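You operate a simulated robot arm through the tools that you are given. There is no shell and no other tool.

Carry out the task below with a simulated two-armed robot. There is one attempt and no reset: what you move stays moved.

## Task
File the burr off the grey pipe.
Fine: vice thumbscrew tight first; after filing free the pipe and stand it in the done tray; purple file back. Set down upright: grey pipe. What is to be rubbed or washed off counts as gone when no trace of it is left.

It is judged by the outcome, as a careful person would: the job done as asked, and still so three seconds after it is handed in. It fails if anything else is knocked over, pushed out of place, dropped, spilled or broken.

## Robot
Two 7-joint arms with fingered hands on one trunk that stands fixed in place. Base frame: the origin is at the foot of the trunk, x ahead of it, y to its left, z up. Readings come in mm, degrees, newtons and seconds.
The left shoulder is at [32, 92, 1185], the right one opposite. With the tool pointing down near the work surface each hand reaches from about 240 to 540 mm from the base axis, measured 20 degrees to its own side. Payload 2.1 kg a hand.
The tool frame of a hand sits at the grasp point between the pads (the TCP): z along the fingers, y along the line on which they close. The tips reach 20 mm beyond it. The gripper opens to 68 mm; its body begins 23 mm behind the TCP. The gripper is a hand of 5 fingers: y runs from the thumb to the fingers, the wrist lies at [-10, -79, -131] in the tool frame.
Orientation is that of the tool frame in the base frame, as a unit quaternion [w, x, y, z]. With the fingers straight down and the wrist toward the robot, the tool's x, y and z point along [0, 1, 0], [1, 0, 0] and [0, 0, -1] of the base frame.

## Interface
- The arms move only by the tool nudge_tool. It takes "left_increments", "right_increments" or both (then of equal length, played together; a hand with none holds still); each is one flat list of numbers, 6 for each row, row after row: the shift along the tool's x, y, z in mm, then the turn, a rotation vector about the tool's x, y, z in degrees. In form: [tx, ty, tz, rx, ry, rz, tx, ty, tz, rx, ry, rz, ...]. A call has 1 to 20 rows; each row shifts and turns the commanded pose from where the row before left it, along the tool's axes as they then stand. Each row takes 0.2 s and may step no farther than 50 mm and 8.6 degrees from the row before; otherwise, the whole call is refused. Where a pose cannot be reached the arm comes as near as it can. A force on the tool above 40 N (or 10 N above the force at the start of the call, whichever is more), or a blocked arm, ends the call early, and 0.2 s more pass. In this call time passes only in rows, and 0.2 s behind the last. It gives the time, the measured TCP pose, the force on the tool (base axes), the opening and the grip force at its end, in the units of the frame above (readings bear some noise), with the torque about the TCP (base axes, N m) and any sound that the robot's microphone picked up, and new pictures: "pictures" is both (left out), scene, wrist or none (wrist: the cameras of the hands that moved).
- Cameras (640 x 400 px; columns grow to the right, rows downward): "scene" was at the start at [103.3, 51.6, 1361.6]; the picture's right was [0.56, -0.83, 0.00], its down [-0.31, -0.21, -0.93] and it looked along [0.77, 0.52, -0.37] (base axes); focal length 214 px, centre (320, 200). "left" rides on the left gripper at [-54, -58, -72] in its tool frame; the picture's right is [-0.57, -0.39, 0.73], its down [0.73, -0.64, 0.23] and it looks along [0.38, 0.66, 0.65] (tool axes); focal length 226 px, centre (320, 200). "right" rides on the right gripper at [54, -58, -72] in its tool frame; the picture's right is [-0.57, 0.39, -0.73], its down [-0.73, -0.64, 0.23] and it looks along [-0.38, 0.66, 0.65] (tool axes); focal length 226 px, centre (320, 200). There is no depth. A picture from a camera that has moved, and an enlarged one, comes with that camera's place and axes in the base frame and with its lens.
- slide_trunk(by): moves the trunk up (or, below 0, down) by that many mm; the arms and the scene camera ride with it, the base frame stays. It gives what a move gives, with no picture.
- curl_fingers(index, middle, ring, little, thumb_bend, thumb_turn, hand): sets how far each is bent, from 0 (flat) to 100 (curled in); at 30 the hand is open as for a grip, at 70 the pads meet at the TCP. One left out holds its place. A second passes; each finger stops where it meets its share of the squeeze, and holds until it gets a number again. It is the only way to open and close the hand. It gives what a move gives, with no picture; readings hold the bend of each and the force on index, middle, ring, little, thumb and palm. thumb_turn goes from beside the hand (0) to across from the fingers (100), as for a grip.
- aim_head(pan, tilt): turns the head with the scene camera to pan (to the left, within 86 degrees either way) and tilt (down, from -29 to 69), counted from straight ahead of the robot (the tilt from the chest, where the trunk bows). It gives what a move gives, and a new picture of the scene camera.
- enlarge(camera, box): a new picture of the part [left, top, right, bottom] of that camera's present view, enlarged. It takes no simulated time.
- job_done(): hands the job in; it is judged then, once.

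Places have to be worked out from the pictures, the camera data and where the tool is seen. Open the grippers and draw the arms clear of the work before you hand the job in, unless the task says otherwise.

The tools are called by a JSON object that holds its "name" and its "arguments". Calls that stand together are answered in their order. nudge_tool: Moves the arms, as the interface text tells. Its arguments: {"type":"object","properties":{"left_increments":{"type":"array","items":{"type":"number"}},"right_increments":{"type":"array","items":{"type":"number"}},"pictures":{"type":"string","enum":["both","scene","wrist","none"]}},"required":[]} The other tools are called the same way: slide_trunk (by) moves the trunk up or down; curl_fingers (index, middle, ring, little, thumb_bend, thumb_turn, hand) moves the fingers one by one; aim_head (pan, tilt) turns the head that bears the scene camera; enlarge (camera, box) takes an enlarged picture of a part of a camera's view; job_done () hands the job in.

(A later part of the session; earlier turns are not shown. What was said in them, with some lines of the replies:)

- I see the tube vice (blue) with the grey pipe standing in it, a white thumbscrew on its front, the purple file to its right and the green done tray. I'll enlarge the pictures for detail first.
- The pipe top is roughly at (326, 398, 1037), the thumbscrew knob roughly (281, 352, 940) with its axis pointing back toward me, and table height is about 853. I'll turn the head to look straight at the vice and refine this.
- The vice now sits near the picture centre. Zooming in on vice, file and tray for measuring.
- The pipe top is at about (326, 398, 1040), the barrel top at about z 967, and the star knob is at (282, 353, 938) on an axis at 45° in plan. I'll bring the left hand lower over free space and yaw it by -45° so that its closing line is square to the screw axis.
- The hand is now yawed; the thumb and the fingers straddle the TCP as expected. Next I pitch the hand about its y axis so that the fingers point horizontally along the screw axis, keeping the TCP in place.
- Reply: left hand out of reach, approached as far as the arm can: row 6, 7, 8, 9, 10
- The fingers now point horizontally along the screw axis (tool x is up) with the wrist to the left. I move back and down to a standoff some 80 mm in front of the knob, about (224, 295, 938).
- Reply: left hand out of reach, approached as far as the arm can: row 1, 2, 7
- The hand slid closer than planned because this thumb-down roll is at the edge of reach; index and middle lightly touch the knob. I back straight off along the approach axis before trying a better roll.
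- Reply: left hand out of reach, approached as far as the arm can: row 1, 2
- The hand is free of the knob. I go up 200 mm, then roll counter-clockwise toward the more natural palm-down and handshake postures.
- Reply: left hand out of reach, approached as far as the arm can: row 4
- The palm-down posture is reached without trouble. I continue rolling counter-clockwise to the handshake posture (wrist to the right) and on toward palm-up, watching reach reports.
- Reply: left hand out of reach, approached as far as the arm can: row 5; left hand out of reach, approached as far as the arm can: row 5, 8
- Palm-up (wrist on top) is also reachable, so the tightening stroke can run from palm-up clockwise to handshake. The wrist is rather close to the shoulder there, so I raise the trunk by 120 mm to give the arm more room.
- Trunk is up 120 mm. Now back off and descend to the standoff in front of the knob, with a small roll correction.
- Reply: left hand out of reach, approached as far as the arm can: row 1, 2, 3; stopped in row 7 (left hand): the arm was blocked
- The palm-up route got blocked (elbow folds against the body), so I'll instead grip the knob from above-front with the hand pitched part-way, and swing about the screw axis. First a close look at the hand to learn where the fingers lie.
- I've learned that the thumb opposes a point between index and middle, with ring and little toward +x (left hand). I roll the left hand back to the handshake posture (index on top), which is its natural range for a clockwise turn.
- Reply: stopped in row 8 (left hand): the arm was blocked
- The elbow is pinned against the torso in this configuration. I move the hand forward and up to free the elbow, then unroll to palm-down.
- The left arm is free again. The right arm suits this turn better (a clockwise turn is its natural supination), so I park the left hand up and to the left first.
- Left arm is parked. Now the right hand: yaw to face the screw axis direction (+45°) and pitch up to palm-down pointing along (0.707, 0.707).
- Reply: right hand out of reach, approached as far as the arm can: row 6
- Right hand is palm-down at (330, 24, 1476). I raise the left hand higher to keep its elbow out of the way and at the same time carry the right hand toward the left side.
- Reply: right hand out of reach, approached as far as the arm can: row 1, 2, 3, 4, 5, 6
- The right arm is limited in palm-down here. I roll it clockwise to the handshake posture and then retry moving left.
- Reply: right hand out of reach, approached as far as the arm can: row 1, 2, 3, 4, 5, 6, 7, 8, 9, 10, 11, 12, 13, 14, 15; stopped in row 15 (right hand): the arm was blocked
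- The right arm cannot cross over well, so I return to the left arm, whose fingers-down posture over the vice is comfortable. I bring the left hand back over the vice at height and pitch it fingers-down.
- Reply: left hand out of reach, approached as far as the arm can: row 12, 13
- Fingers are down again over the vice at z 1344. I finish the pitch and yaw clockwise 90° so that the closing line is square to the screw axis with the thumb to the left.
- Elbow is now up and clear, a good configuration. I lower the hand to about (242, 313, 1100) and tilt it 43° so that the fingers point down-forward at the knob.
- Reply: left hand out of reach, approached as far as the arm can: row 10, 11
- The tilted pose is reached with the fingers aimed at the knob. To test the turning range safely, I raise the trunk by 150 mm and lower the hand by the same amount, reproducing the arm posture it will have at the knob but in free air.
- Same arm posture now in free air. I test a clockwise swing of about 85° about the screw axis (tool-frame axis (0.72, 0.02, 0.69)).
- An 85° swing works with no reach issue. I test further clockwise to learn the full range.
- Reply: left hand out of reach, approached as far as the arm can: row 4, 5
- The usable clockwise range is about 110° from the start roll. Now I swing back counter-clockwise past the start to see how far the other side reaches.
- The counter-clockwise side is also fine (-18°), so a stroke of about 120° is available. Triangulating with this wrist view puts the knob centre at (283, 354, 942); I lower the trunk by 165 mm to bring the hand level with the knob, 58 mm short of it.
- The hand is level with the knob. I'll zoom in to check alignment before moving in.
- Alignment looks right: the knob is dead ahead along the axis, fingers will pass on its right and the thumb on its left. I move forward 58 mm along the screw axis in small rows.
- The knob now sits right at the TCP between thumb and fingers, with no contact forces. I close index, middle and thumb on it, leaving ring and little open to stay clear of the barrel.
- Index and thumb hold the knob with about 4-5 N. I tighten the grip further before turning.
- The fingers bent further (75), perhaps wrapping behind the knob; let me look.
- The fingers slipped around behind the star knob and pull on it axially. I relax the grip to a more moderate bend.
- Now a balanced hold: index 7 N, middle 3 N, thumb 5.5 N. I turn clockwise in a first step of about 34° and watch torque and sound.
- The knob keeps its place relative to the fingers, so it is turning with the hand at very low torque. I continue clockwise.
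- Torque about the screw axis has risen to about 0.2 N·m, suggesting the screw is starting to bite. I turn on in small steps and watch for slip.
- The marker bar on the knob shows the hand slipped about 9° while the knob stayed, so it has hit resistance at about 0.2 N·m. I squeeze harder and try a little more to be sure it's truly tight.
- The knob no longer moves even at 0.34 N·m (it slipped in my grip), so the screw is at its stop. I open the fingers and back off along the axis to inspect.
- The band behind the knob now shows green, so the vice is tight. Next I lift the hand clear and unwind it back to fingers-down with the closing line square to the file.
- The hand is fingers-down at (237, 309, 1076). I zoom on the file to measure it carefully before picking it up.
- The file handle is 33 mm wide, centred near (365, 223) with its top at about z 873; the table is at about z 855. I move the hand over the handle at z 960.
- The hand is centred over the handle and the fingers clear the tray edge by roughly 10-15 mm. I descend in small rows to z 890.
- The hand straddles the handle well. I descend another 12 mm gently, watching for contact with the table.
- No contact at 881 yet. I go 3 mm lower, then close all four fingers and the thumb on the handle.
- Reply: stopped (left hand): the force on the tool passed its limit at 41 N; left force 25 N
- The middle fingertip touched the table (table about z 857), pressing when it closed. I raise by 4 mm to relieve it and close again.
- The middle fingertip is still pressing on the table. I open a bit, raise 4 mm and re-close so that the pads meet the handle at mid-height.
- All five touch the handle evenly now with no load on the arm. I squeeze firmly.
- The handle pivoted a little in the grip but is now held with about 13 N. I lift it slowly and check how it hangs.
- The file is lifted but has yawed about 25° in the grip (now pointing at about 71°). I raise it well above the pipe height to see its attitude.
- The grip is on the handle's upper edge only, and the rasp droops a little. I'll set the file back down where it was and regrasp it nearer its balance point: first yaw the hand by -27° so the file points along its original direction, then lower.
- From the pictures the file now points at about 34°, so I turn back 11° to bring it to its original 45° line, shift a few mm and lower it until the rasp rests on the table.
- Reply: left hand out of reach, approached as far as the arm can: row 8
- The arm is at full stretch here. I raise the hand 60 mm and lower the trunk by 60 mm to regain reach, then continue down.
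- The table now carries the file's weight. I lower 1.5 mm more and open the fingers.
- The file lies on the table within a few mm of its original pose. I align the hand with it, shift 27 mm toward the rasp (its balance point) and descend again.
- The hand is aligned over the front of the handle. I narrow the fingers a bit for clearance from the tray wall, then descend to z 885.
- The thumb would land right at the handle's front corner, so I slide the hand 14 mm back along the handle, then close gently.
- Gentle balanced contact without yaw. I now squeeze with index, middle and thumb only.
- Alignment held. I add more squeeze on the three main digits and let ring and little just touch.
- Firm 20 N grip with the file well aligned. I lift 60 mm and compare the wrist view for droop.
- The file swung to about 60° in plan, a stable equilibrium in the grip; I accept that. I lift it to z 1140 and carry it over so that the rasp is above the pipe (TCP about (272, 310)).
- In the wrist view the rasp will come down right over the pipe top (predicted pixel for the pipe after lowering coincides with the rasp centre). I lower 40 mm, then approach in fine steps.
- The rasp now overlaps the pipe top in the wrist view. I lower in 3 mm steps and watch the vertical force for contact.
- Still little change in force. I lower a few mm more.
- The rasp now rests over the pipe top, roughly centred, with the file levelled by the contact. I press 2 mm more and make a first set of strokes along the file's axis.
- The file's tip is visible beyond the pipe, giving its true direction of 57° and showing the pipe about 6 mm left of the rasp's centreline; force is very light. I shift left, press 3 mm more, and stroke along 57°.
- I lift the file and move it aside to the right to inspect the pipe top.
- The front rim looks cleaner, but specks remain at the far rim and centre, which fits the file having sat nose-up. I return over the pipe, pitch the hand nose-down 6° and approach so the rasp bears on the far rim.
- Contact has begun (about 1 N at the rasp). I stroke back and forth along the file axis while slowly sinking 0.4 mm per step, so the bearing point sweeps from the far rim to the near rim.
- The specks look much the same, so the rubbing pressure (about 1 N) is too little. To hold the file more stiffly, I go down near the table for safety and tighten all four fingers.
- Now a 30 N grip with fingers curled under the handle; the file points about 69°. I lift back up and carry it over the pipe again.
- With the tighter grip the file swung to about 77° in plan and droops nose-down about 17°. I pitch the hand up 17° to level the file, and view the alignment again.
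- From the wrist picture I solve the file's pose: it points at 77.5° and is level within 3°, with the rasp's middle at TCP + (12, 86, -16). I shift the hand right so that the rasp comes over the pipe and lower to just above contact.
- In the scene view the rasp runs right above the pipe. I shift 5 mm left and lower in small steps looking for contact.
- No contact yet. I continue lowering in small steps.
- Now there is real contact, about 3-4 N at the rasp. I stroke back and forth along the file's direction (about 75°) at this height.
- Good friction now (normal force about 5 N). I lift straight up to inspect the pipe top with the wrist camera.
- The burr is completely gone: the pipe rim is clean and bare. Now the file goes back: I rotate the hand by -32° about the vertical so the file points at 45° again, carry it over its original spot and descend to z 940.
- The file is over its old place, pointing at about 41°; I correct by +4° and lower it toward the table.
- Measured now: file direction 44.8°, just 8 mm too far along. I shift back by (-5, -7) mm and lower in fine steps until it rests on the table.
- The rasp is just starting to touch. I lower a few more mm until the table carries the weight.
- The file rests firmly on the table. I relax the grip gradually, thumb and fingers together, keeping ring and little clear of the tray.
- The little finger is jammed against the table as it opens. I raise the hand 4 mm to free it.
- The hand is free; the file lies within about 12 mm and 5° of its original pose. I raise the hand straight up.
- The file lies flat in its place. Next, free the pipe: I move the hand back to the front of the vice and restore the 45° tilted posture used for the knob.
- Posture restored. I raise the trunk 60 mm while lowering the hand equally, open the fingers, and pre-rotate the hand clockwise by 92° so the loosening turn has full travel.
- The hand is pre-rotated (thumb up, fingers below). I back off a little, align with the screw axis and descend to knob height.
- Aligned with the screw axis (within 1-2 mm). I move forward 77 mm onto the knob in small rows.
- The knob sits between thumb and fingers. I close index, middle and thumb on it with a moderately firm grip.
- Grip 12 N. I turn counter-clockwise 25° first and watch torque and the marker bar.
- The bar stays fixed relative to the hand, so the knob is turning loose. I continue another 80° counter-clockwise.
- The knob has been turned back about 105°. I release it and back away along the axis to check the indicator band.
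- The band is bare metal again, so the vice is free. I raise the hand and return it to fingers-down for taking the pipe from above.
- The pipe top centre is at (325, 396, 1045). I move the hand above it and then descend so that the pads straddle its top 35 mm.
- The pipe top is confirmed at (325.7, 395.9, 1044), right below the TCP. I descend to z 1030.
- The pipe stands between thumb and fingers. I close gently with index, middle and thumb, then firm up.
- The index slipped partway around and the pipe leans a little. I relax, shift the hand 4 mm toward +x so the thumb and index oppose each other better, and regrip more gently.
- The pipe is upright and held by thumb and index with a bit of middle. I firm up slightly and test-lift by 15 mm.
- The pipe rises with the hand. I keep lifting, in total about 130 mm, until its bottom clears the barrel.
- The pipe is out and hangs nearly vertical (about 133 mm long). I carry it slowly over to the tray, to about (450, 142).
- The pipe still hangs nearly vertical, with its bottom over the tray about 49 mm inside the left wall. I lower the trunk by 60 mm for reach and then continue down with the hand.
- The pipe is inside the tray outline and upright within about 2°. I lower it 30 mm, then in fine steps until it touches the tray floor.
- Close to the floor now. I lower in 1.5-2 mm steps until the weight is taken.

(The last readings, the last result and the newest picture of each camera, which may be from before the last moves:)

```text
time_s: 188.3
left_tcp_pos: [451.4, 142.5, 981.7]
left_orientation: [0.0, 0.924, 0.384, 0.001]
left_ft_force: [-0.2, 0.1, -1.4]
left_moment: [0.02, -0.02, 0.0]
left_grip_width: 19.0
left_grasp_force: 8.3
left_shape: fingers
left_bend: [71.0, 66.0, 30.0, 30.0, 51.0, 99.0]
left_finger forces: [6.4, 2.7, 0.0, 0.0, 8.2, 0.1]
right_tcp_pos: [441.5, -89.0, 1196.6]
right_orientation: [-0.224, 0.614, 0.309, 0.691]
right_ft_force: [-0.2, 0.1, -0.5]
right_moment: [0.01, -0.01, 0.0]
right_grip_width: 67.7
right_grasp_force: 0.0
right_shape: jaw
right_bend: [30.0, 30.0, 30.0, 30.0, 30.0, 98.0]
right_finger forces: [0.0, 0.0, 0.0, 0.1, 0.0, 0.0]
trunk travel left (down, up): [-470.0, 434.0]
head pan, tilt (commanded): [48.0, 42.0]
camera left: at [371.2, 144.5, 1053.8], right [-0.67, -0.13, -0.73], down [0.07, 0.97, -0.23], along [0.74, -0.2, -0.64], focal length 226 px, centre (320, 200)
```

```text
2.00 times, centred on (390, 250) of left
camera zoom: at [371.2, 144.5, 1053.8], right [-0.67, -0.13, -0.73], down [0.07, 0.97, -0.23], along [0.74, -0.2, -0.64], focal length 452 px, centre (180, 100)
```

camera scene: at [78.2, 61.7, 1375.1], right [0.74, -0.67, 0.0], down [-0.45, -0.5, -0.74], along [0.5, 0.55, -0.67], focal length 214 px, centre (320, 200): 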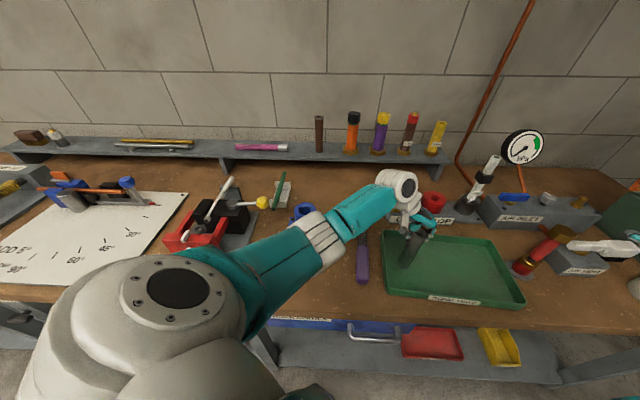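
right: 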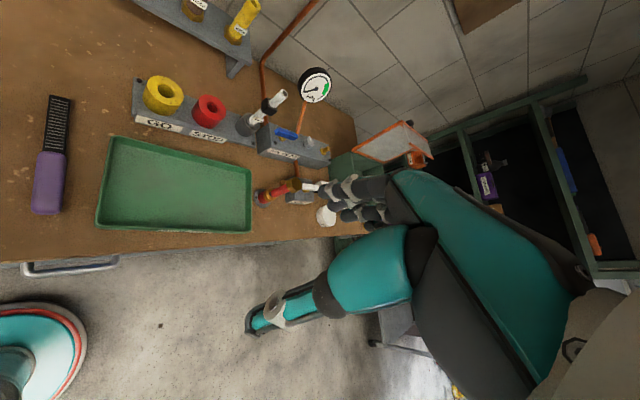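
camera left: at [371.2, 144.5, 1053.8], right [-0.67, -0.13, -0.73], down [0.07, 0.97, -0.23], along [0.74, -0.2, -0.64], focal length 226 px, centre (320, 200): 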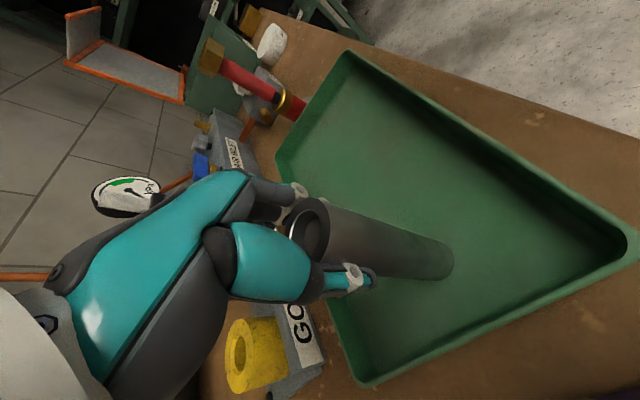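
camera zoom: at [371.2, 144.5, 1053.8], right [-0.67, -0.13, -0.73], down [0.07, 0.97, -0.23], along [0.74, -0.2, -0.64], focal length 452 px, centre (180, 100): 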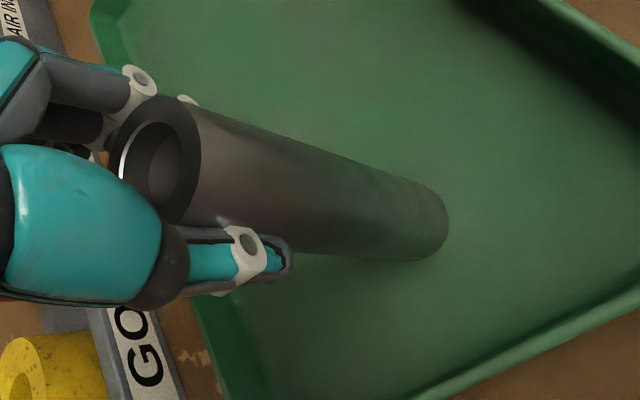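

Still hanging free. I continue lowering in small steps, watching for the contact.

{"name": "nudge_tool", "arguments": {"left_increments": [0, 0, 1.5, 0, 0, 0, 0, 0, 1.5, 0, 0, 0], "pictures": "none"}}

{"name": "nudge_tool", "arguments": {"left_increments": [0, 0, 1.5, 0, 0, 0, 0, 0, 1.5, 0, 0, 0], "pictures": "none"}}

{"name": "nudge_tool", "arguments": {"left_increments": [0, 0, 1.5, 0, 0, 0], "pictures": "wrist"}}

{"name": "enlarge", "arguments": {"camera": "left", "box": [260, 150, 520, 350]}}

```text
time_s: 188.9
left_tcp_pos: [451.1, 142.3, 979.8]
left_orientation: [0.0, 0.924, 0.383, 0.002]
left_ft_force: [0.9, 1.6, 10.8]
left_moment: [0.02, -0.01, -0.02]
left_grip_width: 19.0
left_grasp_force: 10.2
left_shape: fingers
left_bend: [71.0, 66.0, 30.0, 30.0, 49.0, 99.0]
left_finger forces: [6.7, 4.2, 0.0, 0.0, 9.5, 0.0]
right_tcp_pos: [439.3, -88.7, 1196.0]
right_orientation: [-0.223, 0.614, 0.31, 0.691]
right_ft_force: [0.9, -0.3, -0.1]
right_moment: [0.02, 0.01, 0.0]
right_grip_width: 67.7
right_grasp_force: 0.1
right_shape: jaw
right_bend: [30.0, 30.0, 30.0, 30.0, 30.0, 98.0]
right_finger forces: [0.0, 0.0, 0.1, 0.0, 0.0, 0.0]
trunk travel left (down, up): [-470.0, 434.0]
head pan, tilt (commanded): [48.0, 42.0]
```

```text
time_s: 189.5
left_tcp_pos: [451.7, 143.0, 976.5]
left_orientation: [0.001, 0.924, 0.383, 0.003]
left_ft_force: [2.6, 1.3, 20.0]
left_moment: [-0.03, -0.08, -0.04]
left_grip_width: 18.9
left_grasp_force: 12.4
left_shape: fingers
left_bend: [72.0, 66.0, 30.0, 30.0, 48.0, 99.0]
left_finger forces: [8.6, 5.9, 0.1, 0.0, 11.8, 0.1]
right_tcp_pos: [439.3, -90.6, 1196.7]
right_orientation: [-0.223, 0.614, 0.309, 0.691]
right_ft_force: [0.2, 0.2, -0.6]
right_moment: [-0.01, -0.02, -0.01]
right_grip_width: 67.4
right_grasp_force: 0.1
right_shape: jaw
right_bend: [30.0, 30.0, 30.0, 30.0, 30.0, 98.0]
right_finger forces: [0.0, 0.1, 0.0, 0.0, 0.0, 0.0]
trunk travel left (down, up): [-470.0, 434.0]
head pan, tilt (commanded): [48.0, 42.0]
```

```text
time_s: 189.9
left_tcp_pos: [451.4, 142.3, 973.6]
left_orientation: [0.0, 0.924, 0.382, 0.001]
left_ft_force: [2.6, 1.0, 19.9]
left_moment: [-0.04, -0.06, 0.01]
left_grip_width: 18.8
left_grasp_force: 13.8
left_shape: fingers
left_bend: [72.0, 66.0, 30.0, 30.0, 49.0, 100.0]
left_finger forces: [8.9, 6.0, 0.0, 0.0, 11.5, 0.1]
right_tcp_pos: [440.4, -89.1, 1196.9]
right_orientation: [-0.224, 0.614, 0.309, 0.691]
right_ft_force: [-0.4, 0.1, 0.4]
right_moment: [0.01, 0.0, 0.0]
right_grip_width: 67.8
right_grasp_force: 0.0
right_shape: jaw
right_bend: [30.0, 30.0, 30.0, 30.0, 30.0, 98.0]
right_finger forces: [0.0, 0.0, 0.0, 0.0, 0.1, 0.0]
trunk travel left (down, up): [-470.0, 434.0]
head pan, tilt (commanded): [48.0, 42.0]
camera left: at [370.5, 144.5, 1046.5], right [-0.67, -0.13, -0.73], down [0.07, 0.97, -0.23], along [0.74, -0.2, -0.64], focal length 226 px, centre (320, 200)
```

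left: 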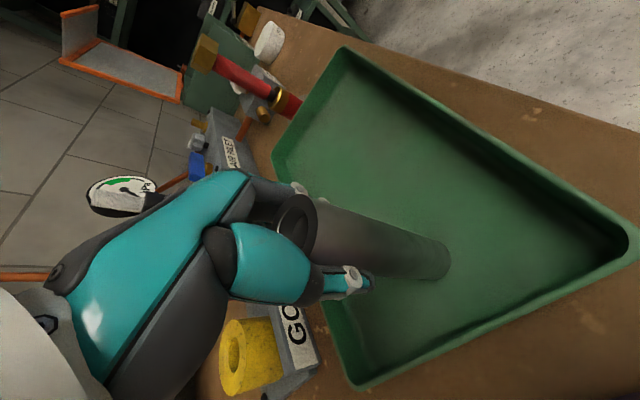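

```text
2.00 times, centred on (390, 250) of left
camera zoom: at [370.5, 144.5, 1046.5], right [-0.67, -0.13, -0.73], down [0.07, 0.97, -0.23], along [0.74, -0.2, -0.64], focal length 452 px, centre (180, 100)
```

zoom: 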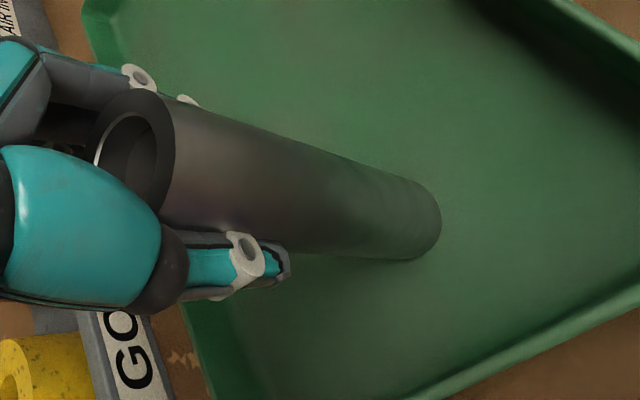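

The pipe is pressed firmly on the tray floor (20 N). I ease up 1.5 mm and open the grip gradually.

{"name": "nudge_tool", "arguments": {"left_increments": [0, 0, -1.5, 0, 0, 0], "pictures": "none"}}

{"name": "curl_fingers", "arguments": {"hand": "left", "index": 58, "middle": 58, "thumb_bend": 46}}

{"name": "enlarge", "arguments": {"camera": "left", "box": [260, 150, 520, 350]}}

{"name": "enlarge", "arguments": {"camera": "scene", "box": [350, 150, 510, 310]}}

```text
time_s: 190.3
left_tcp_pos: [451.6, 142.2, 974.2]
left_orientation: [0.0, 0.924, 0.383, 0.0]
left_ft_force: [2.0, 0.9, 12.2]
left_moment: [-0.09, -0.06, 0.0]
left_grip_width: 18.7
left_grasp_force: 11.4
left_shape: fingers
left_bend: [71.0, 66.0, 30.0, 30.0, 50.0, 100.0]
left_finger forces: [8.7, 4.6, 0.0, 0.0, 9.9, 0.0]
right_tcp_pos: [440.1, -89.8, 1196.7]
right_orientation: [-0.223, 0.615, 0.31, 0.691]
right_ft_force: [-0.1, -0.1, 0.5]
right_moment: [0.0, -0.02, 0.0]
right_grip_width: 67.4
right_grasp_force: 0.0
right_shape: jaw
right_bend: [30.0, 30.0, 30.0, 30.0, 30.0, 98.0]
right_finger forces: [0.1, 0.0, 0.0, 0.1, 0.1, 0.0]
trunk travel left (down, up): [-470.0, 434.0]
head pan, tilt (commanded): [48.0, 42.0]
```

```text
time_s: 191.3
left_tcp_pos: [451.1, 142.5, 975.7]
left_orientation: [0.0, 0.924, 0.383, 0.001]
left_ft_force: [-0.1, 0.8, -1.1]
left_moment: [0.02, -0.02, -0.02]
left_grip_width: 26.6
left_grasp_force: 0.3
left_shape: fingers
left_bend: [57.0, 57.0, 30.0, 30.0, 46.0, 98.0]
left_finger forces: [0.1, 0.0, 0.0, 0.0, 0.1, 0.0]
right_tcp_pos: [440.3, -88.7, 1195.6]
right_orientation: [-0.224, 0.614, 0.309, 0.691]
right_ft_force: [-0.2, -0.3, -0.1]
right_moment: [-0.04, 0.03, 0.01]
right_grip_width: 67.8
right_grasp_force: 0.1
right_shape: jaw
right_bend: [30.0, 30.0, 30.0, 30.0, 30.0, 98.0]
right_finger forces: [0.0, 0.0, 0.0, 0.2, 0.0, 0.0]
trunk travel left (down, up): [-470.0, 434.0]
head pan, tilt (commanded): [48.0, 42.0]
```

```text
2.00 times, centred on (390, 250) of left
camera zoom: at [371.1, 144.8, 1047.5], right [-0.67, -0.13, -0.73], down [0.07, 0.97, -0.23], along [0.74, -0.2, -0.64], focal length 452 px, centre (180, 100)
```

zoom: 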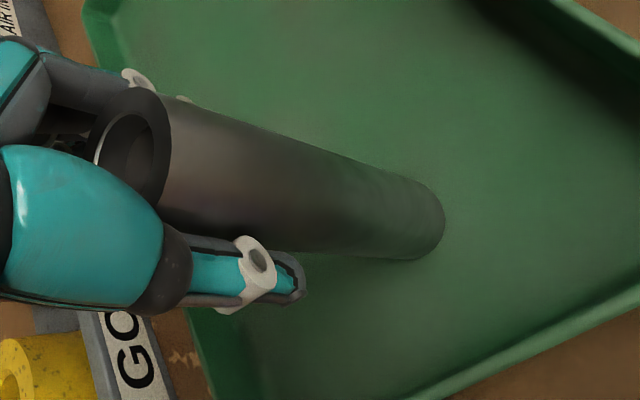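

```text
2.50 times, centred on (430, 230) of scene
camera zoom: at [78.0, 61.6, 1375.1], right [0.74, -0.67, 0.0], down [-0.45, -0.5, -0.74], along [0.5, 0.55, -0.67], focal length 536 px, centre (45, 125)
```

zoom: 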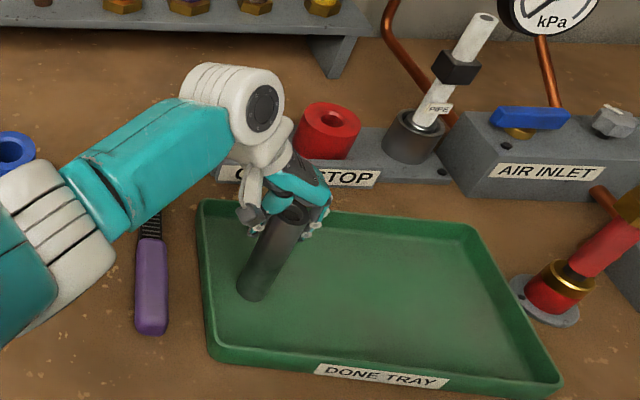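

The grip is off and the pipe stands by itself. I open the fingers fully, then raise the hand straight up.

{"name": "curl_fingers", "arguments": {"hand": "left", "index": 30, "middle": 30, "ring": 30, "little": 30, "thumb_bend": 30}}

{"name": "enlarge", "arguments": {"camera": "left", "box": [260, 150, 520, 350]}}

{"name": "nudge_tool", "arguments": {"left_increments": [0, 0, -5, 0, 0, 0, 0, 0, -15, 0, 0, 0, 0, 0, -20, 0, 0, 0, 0, 0, -30, 0, 0, 0, 0, 0, -40, 0, 0, 0], "pictures": "both"}}

{"name": "enlarge", "arguments": {"camera": "scene", "box": [350, 150, 510, 310]}}

```text
time_s: 192.3
left_tcp_pos: [451.1, 141.2, 974.4]
left_orientation: [0.0, 0.924, 0.382, 0.001]
left_ft_force: [0.1, 0.7, 0.1]
left_moment: [-0.05, 0.0, -0.03]
left_grip_width: 62.4
left_grasp_force: 0.0
left_shape: fingers
left_bend: [30.0, 30.0, 30.0, 30.0, 30.0, 96.0]
left_finger forces: [0.0, 0.0, 0.0, 0.1, 0.0, 0.0]
right_tcp_pos: [440.6, -88.6, 1196.4]
right_orientation: [-0.224, 0.614, 0.309, 0.691]
right_ft_force: [0.4, -0.6, 0.3]
right_moment: [0.0, -0.02, -0.02]
right_grip_width: 67.7
right_grasp_force: 0.0
right_shape: jaw
right_bend: [30.0, 30.0, 30.0, 30.0, 30.0, 98.0]
right_finger forces: [0.0, 0.0, 0.0, 0.0, 0.0, 0.1]
trunk travel left (down, up): [-470.0, 434.0]
head pan, tilt (commanded): [48.0, 42.0]
```

```text
2.00 times, centred on (390, 250) of left
camera zoom: at [371.2, 144.8, 1047.5], right [-0.67, -0.13, -0.73], down [0.07, 0.97, -0.23], along [0.74, -0.2, -0.64], focal length 452 px, centre (180, 100)
```

zoom: 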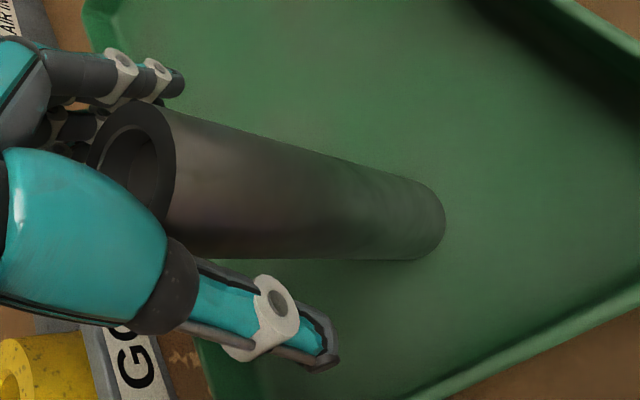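

```text
time_s: 193.5
left_tcp_pos: [451.5, 142.9, 1086.9]
left_orientation: [-0.001, 0.924, 0.383, 0.001]
left_ft_force: [-0.6, -0.4, 0.8]
left_moment: [-0.03, 0.0, 0.02]
left_grip_width: 62.2
left_grasp_force: 0.1
left_shape: fingers
left_bend: [30.0, 30.0, 30.0, 30.0, 30.0, 96.0]
left_finger forces: [0.1, 0.0, 0.0, 0.0, 0.1, 0.0]
right_tcp_pos: [440.0, -90.7, 1196.2]
right_orientation: [-0.224, 0.614, 0.309, 0.691]
right_ft_force: [-0.2, 0.1, 0.0]
right_moment: [-0.03, 0.0, 0.02]
right_grip_width: 67.7
right_grasp_force: 0.2
right_shape: jaw
right_bend: [30.0, 30.0, 30.0, 30.0, 30.0, 98.0]
right_finger forces: [0.1, 0.0, 0.0, 0.1, 0.0, 0.0]
trunk travel left (down, up): [-470.0, 434.0]
head pan, tilt (commanded): [48.0, 42.0]
camera scene: at [78.0, 61.6, 1375.2], right [0.74, -0.67, 0.0], down [-0.45, -0.5, -0.74], along [0.5, 0.55, -0.67], focal length 214 px, centre (320, 200)
camera left: at [371.2, 144.5, 1159.9], right [-0.67, -0.13, -0.73], down [0.06, 0.97, -0.23], along [0.74, -0.2, -0.64], focal length 226 px, centre (320, 200)
```

scene: 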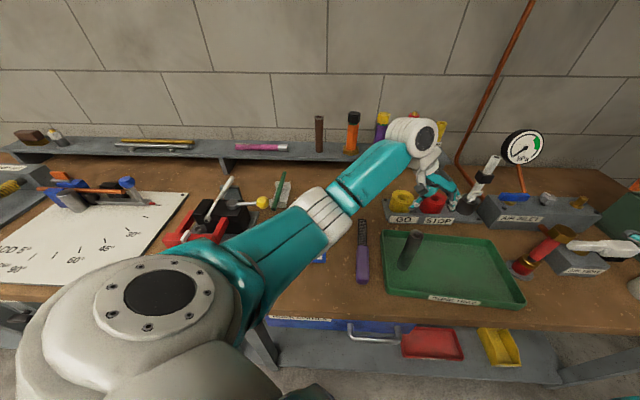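
left: 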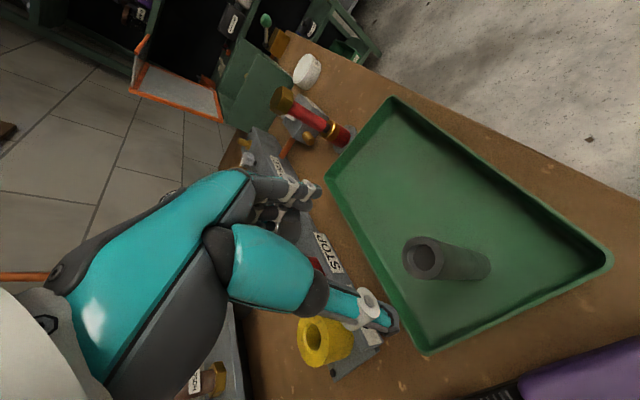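

```text
2.50 times, centred on (430, 230) of scene
camera zoom: at [78.0, 61.6, 1375.2], right [0.74, -0.67, 0.0], down [-0.45, -0.5, -0.74], along [0.5, 0.55, -0.67], focal length 536 px, centre (45, 125)
```

zoom: 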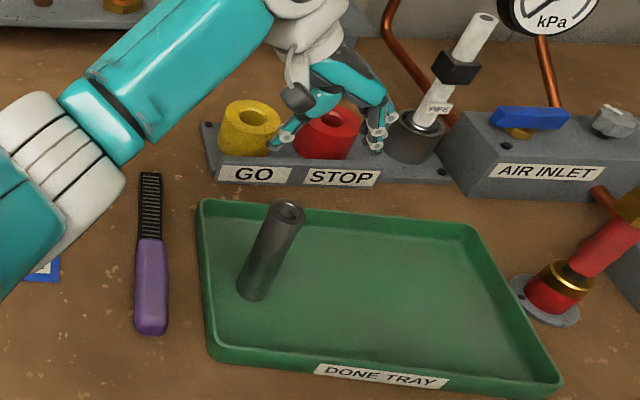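

The pipe stands upright in the done tray. Now I draw the left arm up and back, clear of the work.

{"name": "nudge_tool", "arguments": {"left_increments": [0, 0, -40, 0, 0, 0, 0, 0, -40, 0, 0, 0, 0, 0, -40, 0, 0, 0, 0, 0, -40, 0, 0, 0, -9.5, -38, 0, 0, 0, 0, -9.5, -38, 0, 0, 0, 0, -9.5, -38, 0, 0, 0, 0, -9.5, -38, 0, 0, 0, 0, -9.5, -38, 0, 0, 0, 0], "pictures": "scene"}}

{"name": "slide_trunk", "arguments": {"by": 100}}

{"name": "aim_head", "arguments": {"pan": 34, "tilt": 45}}

```text
time_s: 195.5
left_tcp_pos: [281.6, 243.3, 1245.0]
left_orientation: [0.0, 0.924, 0.382, 0.002]
left_ft_force: [0.3, -0.2, -0.5]
left_moment: [0.0, 0.04, -0.01]
left_grip_width: 62.3
left_grasp_force: 0.1
left_shape: fingers
left_bend: [30.0, 30.0, 30.0, 30.0, 30.0, 96.0]
left_finger forces: [0.0, 0.0, 0.1, 0.0, 0.1, 0.0]
right_tcp_pos: [440.8, -90.3, 1197.7]
right_orientation: [-0.223, 0.614, 0.309, 0.691]
right_ft_force: [1.5, 0.1, -0.2]
right_moment: [0.02, -0.01, -0.01]
right_grip_width: 67.6
right_grasp_force: 0.0
right_shape: jaw
right_bend: [30.0, 30.0, 30.0, 30.0, 30.0, 98.0]
right_finger forces: [0.0, 0.1, 0.0, 0.1, 0.0, 0.1]
trunk travel left (down, up): [-470.0, 434.0]
head pan, tilt (commanded): [48.0, 42.0]
camera scene: at [77.7, 61.8, 1375.2], right [0.74, -0.67, 0.0], down [-0.45, -0.5, -0.74], along [0.5, 0.55, -0.67], focal length 214 px, centre (320, 200)
```

scene: 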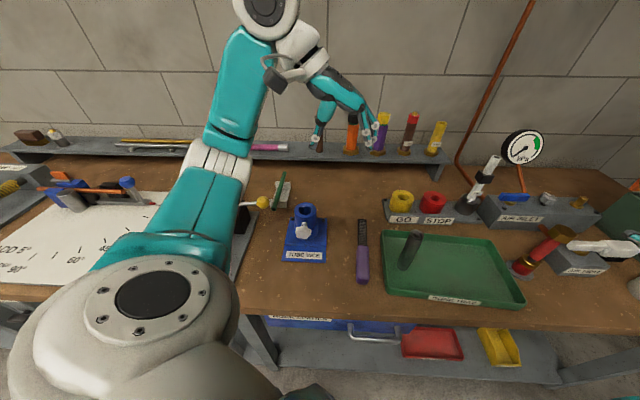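

```text
time_s: 196.8
left_tcp_pos: [282.6, 242.3, 1345.7]
left_orientation: [0.0, 0.924, 0.383, 0.002]
left_ft_force: [-0.1, 0.2, -0.3]
left_moment: [0.01, -0.01, -0.04]
left_grip_width: 62.3
left_grasp_force: 0.1
left_shape: fingers
left_bend: [30.0, 30.0, 30.0, 30.0, 30.0, 96.0]
left_finger forces: [0.1, 0.0, 0.0, 0.1, 0.1, 0.0]
right_tcp_pos: [440.4, -88.4, 1297.2]
right_orientation: [-0.228, 0.612, 0.308, 0.692]
right_ft_force: [0.3, -0.7, -0.4]
right_moment: [0.0, 0.03, -0.03]
right_grip_width: 67.6
right_grasp_force: 0.1
right_shape: jaw
right_bend: [30.0, 30.0, 30.0, 30.0, 30.0, 98.0]
right_finger forces: [0.1, 0.0, 0.0, 0.1, 0.0, 0.0]
trunk travel left (down, up): [-570.0, 334.0]
head pan, tilt (commanded): [48.0, 42.0]
```

```text
time_s: 197.6
left_tcp_pos: [283.0, 243.5, 1344.7]
left_orientation: [0.001, 0.924, 0.383, 0.002]
left_ft_force: [0.5, 0.1, 0.3]
left_moment: [-0.06, -0.01, -0.01]
left_grip_width: 62.1
left_grasp_force: 0.1
left_shape: fingers
left_bend: [30.0, 30.0, 30.0, 30.0, 30.0, 96.0]
left_finger forces: [0.1, 0.0, 0.0, 0.0, 0.0, 0.1]
right_tcp_pos: [440.5, -87.6, 1296.6]
right_orientation: [-0.227, 0.613, 0.308, 0.691]
right_ft_force: [-0.6, -0.7, -0.1]
right_moment: [0.0, 0.03, -0.02]
right_grip_width: 67.6
right_grasp_force: 0.2
right_shape: jaw
right_bend: [30.0, 30.0, 30.0, 30.0, 30.0, 98.0]
right_finger forces: [0.0, 0.1, 0.0, 0.0, 0.1, 0.0]
trunk travel left (down, up): [-570.0, 334.0]
head pan, tilt (commanded): [34.0, 45.0]
camera scene: at [82.7, 45.1, 1471.1], right [0.56, -0.83, 0.0], down [-0.59, -0.4, -0.71], along [0.59, 0.4, -0.71], focal length 214 px, centre (320, 200)
```

scene: 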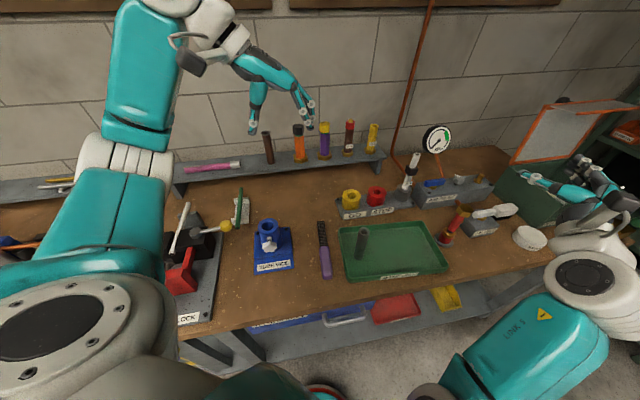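

Everything looks orderly. I zoom in on the file, vice and pipe for a final check of their poses.

{"name": "enlarge", "arguments": {"camera": "scene", "box": [230, 180, 460, 300]}}

{"name": "enlarge", "arguments": {"camera": "scene", "box": [300, 205, 390, 290]}}

```text
2.78 times, centred on (345, 240) of scene
camera zoom: at [82.7, 45.1, 1471.1], right [0.56, -0.83, 0.0], down [-0.59, -0.4, -0.71], along [0.59, 0.4, -0.71], focal length 597 px, centre (250, 89)
```

zoom: 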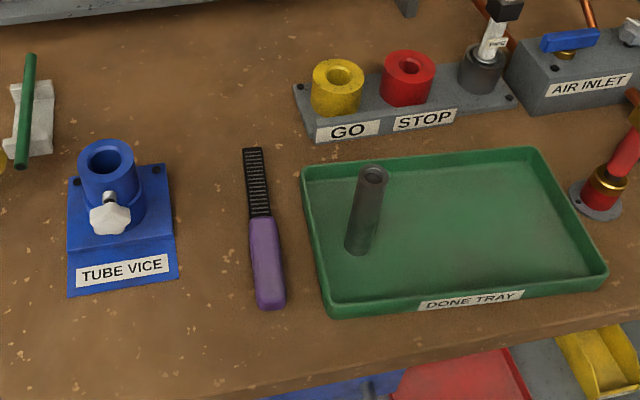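

```text
4.71 times, centred on (345, 248) of scene
camera zoom: at [82.7, 45.1, 1471.1], right [0.56, -0.83, 0.0], down [-0.59, -0.4, -0.71], along [0.59, 0.4, -0.71], focal length 1009 px, centre (202, -24)
```

zoom: 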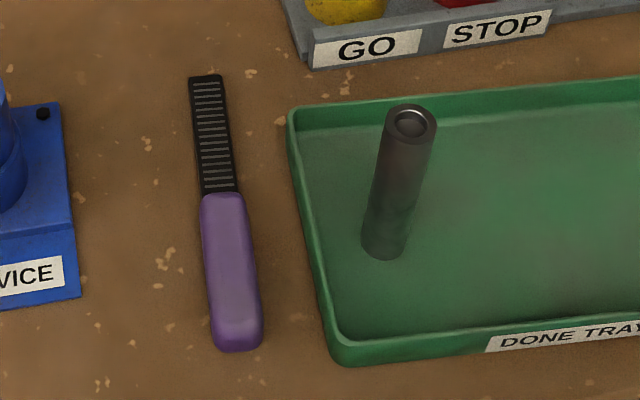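

The pipe stands upright in the tray with a clean rim, the vice is open, and the file lies flat within about a centimetre and 6° of its original place. Both hands are open and well above the work, so I hand the job in.

{"name": "job_done", "arguments": {}}

```text
The job is handed in.
```

The burr is filed off the grey pipe, and the pipe stands upright in the done tray. I handed the job in; the verdict isn't back yet.

- **Vice:** I tightened the thumbscrew until the band behind the knob turned green, and only then filed. Afterwards I loosened it again to free the pipe.
- **Burr:** The first light strokes made no visible difference. I gripped the file harder and pressed with about 5 N. After that, close-ups from two cameras showed a bare, clean rim.
- **Pipe:** I lifted it out of the vice and set it down in the tray, about 50 mm inside the left wall. It stayed standing after I let go.
- **File:** It lies flat at its old place, but not exactly as before. It is turned about 6°, so its tip is about 23 mm off; the handle end is within a couple of millimetres. I left it rather than risk bumping the tray.

Nothing else looked moved or knocked over in the final pictures. Both hands are open and well above the bench.
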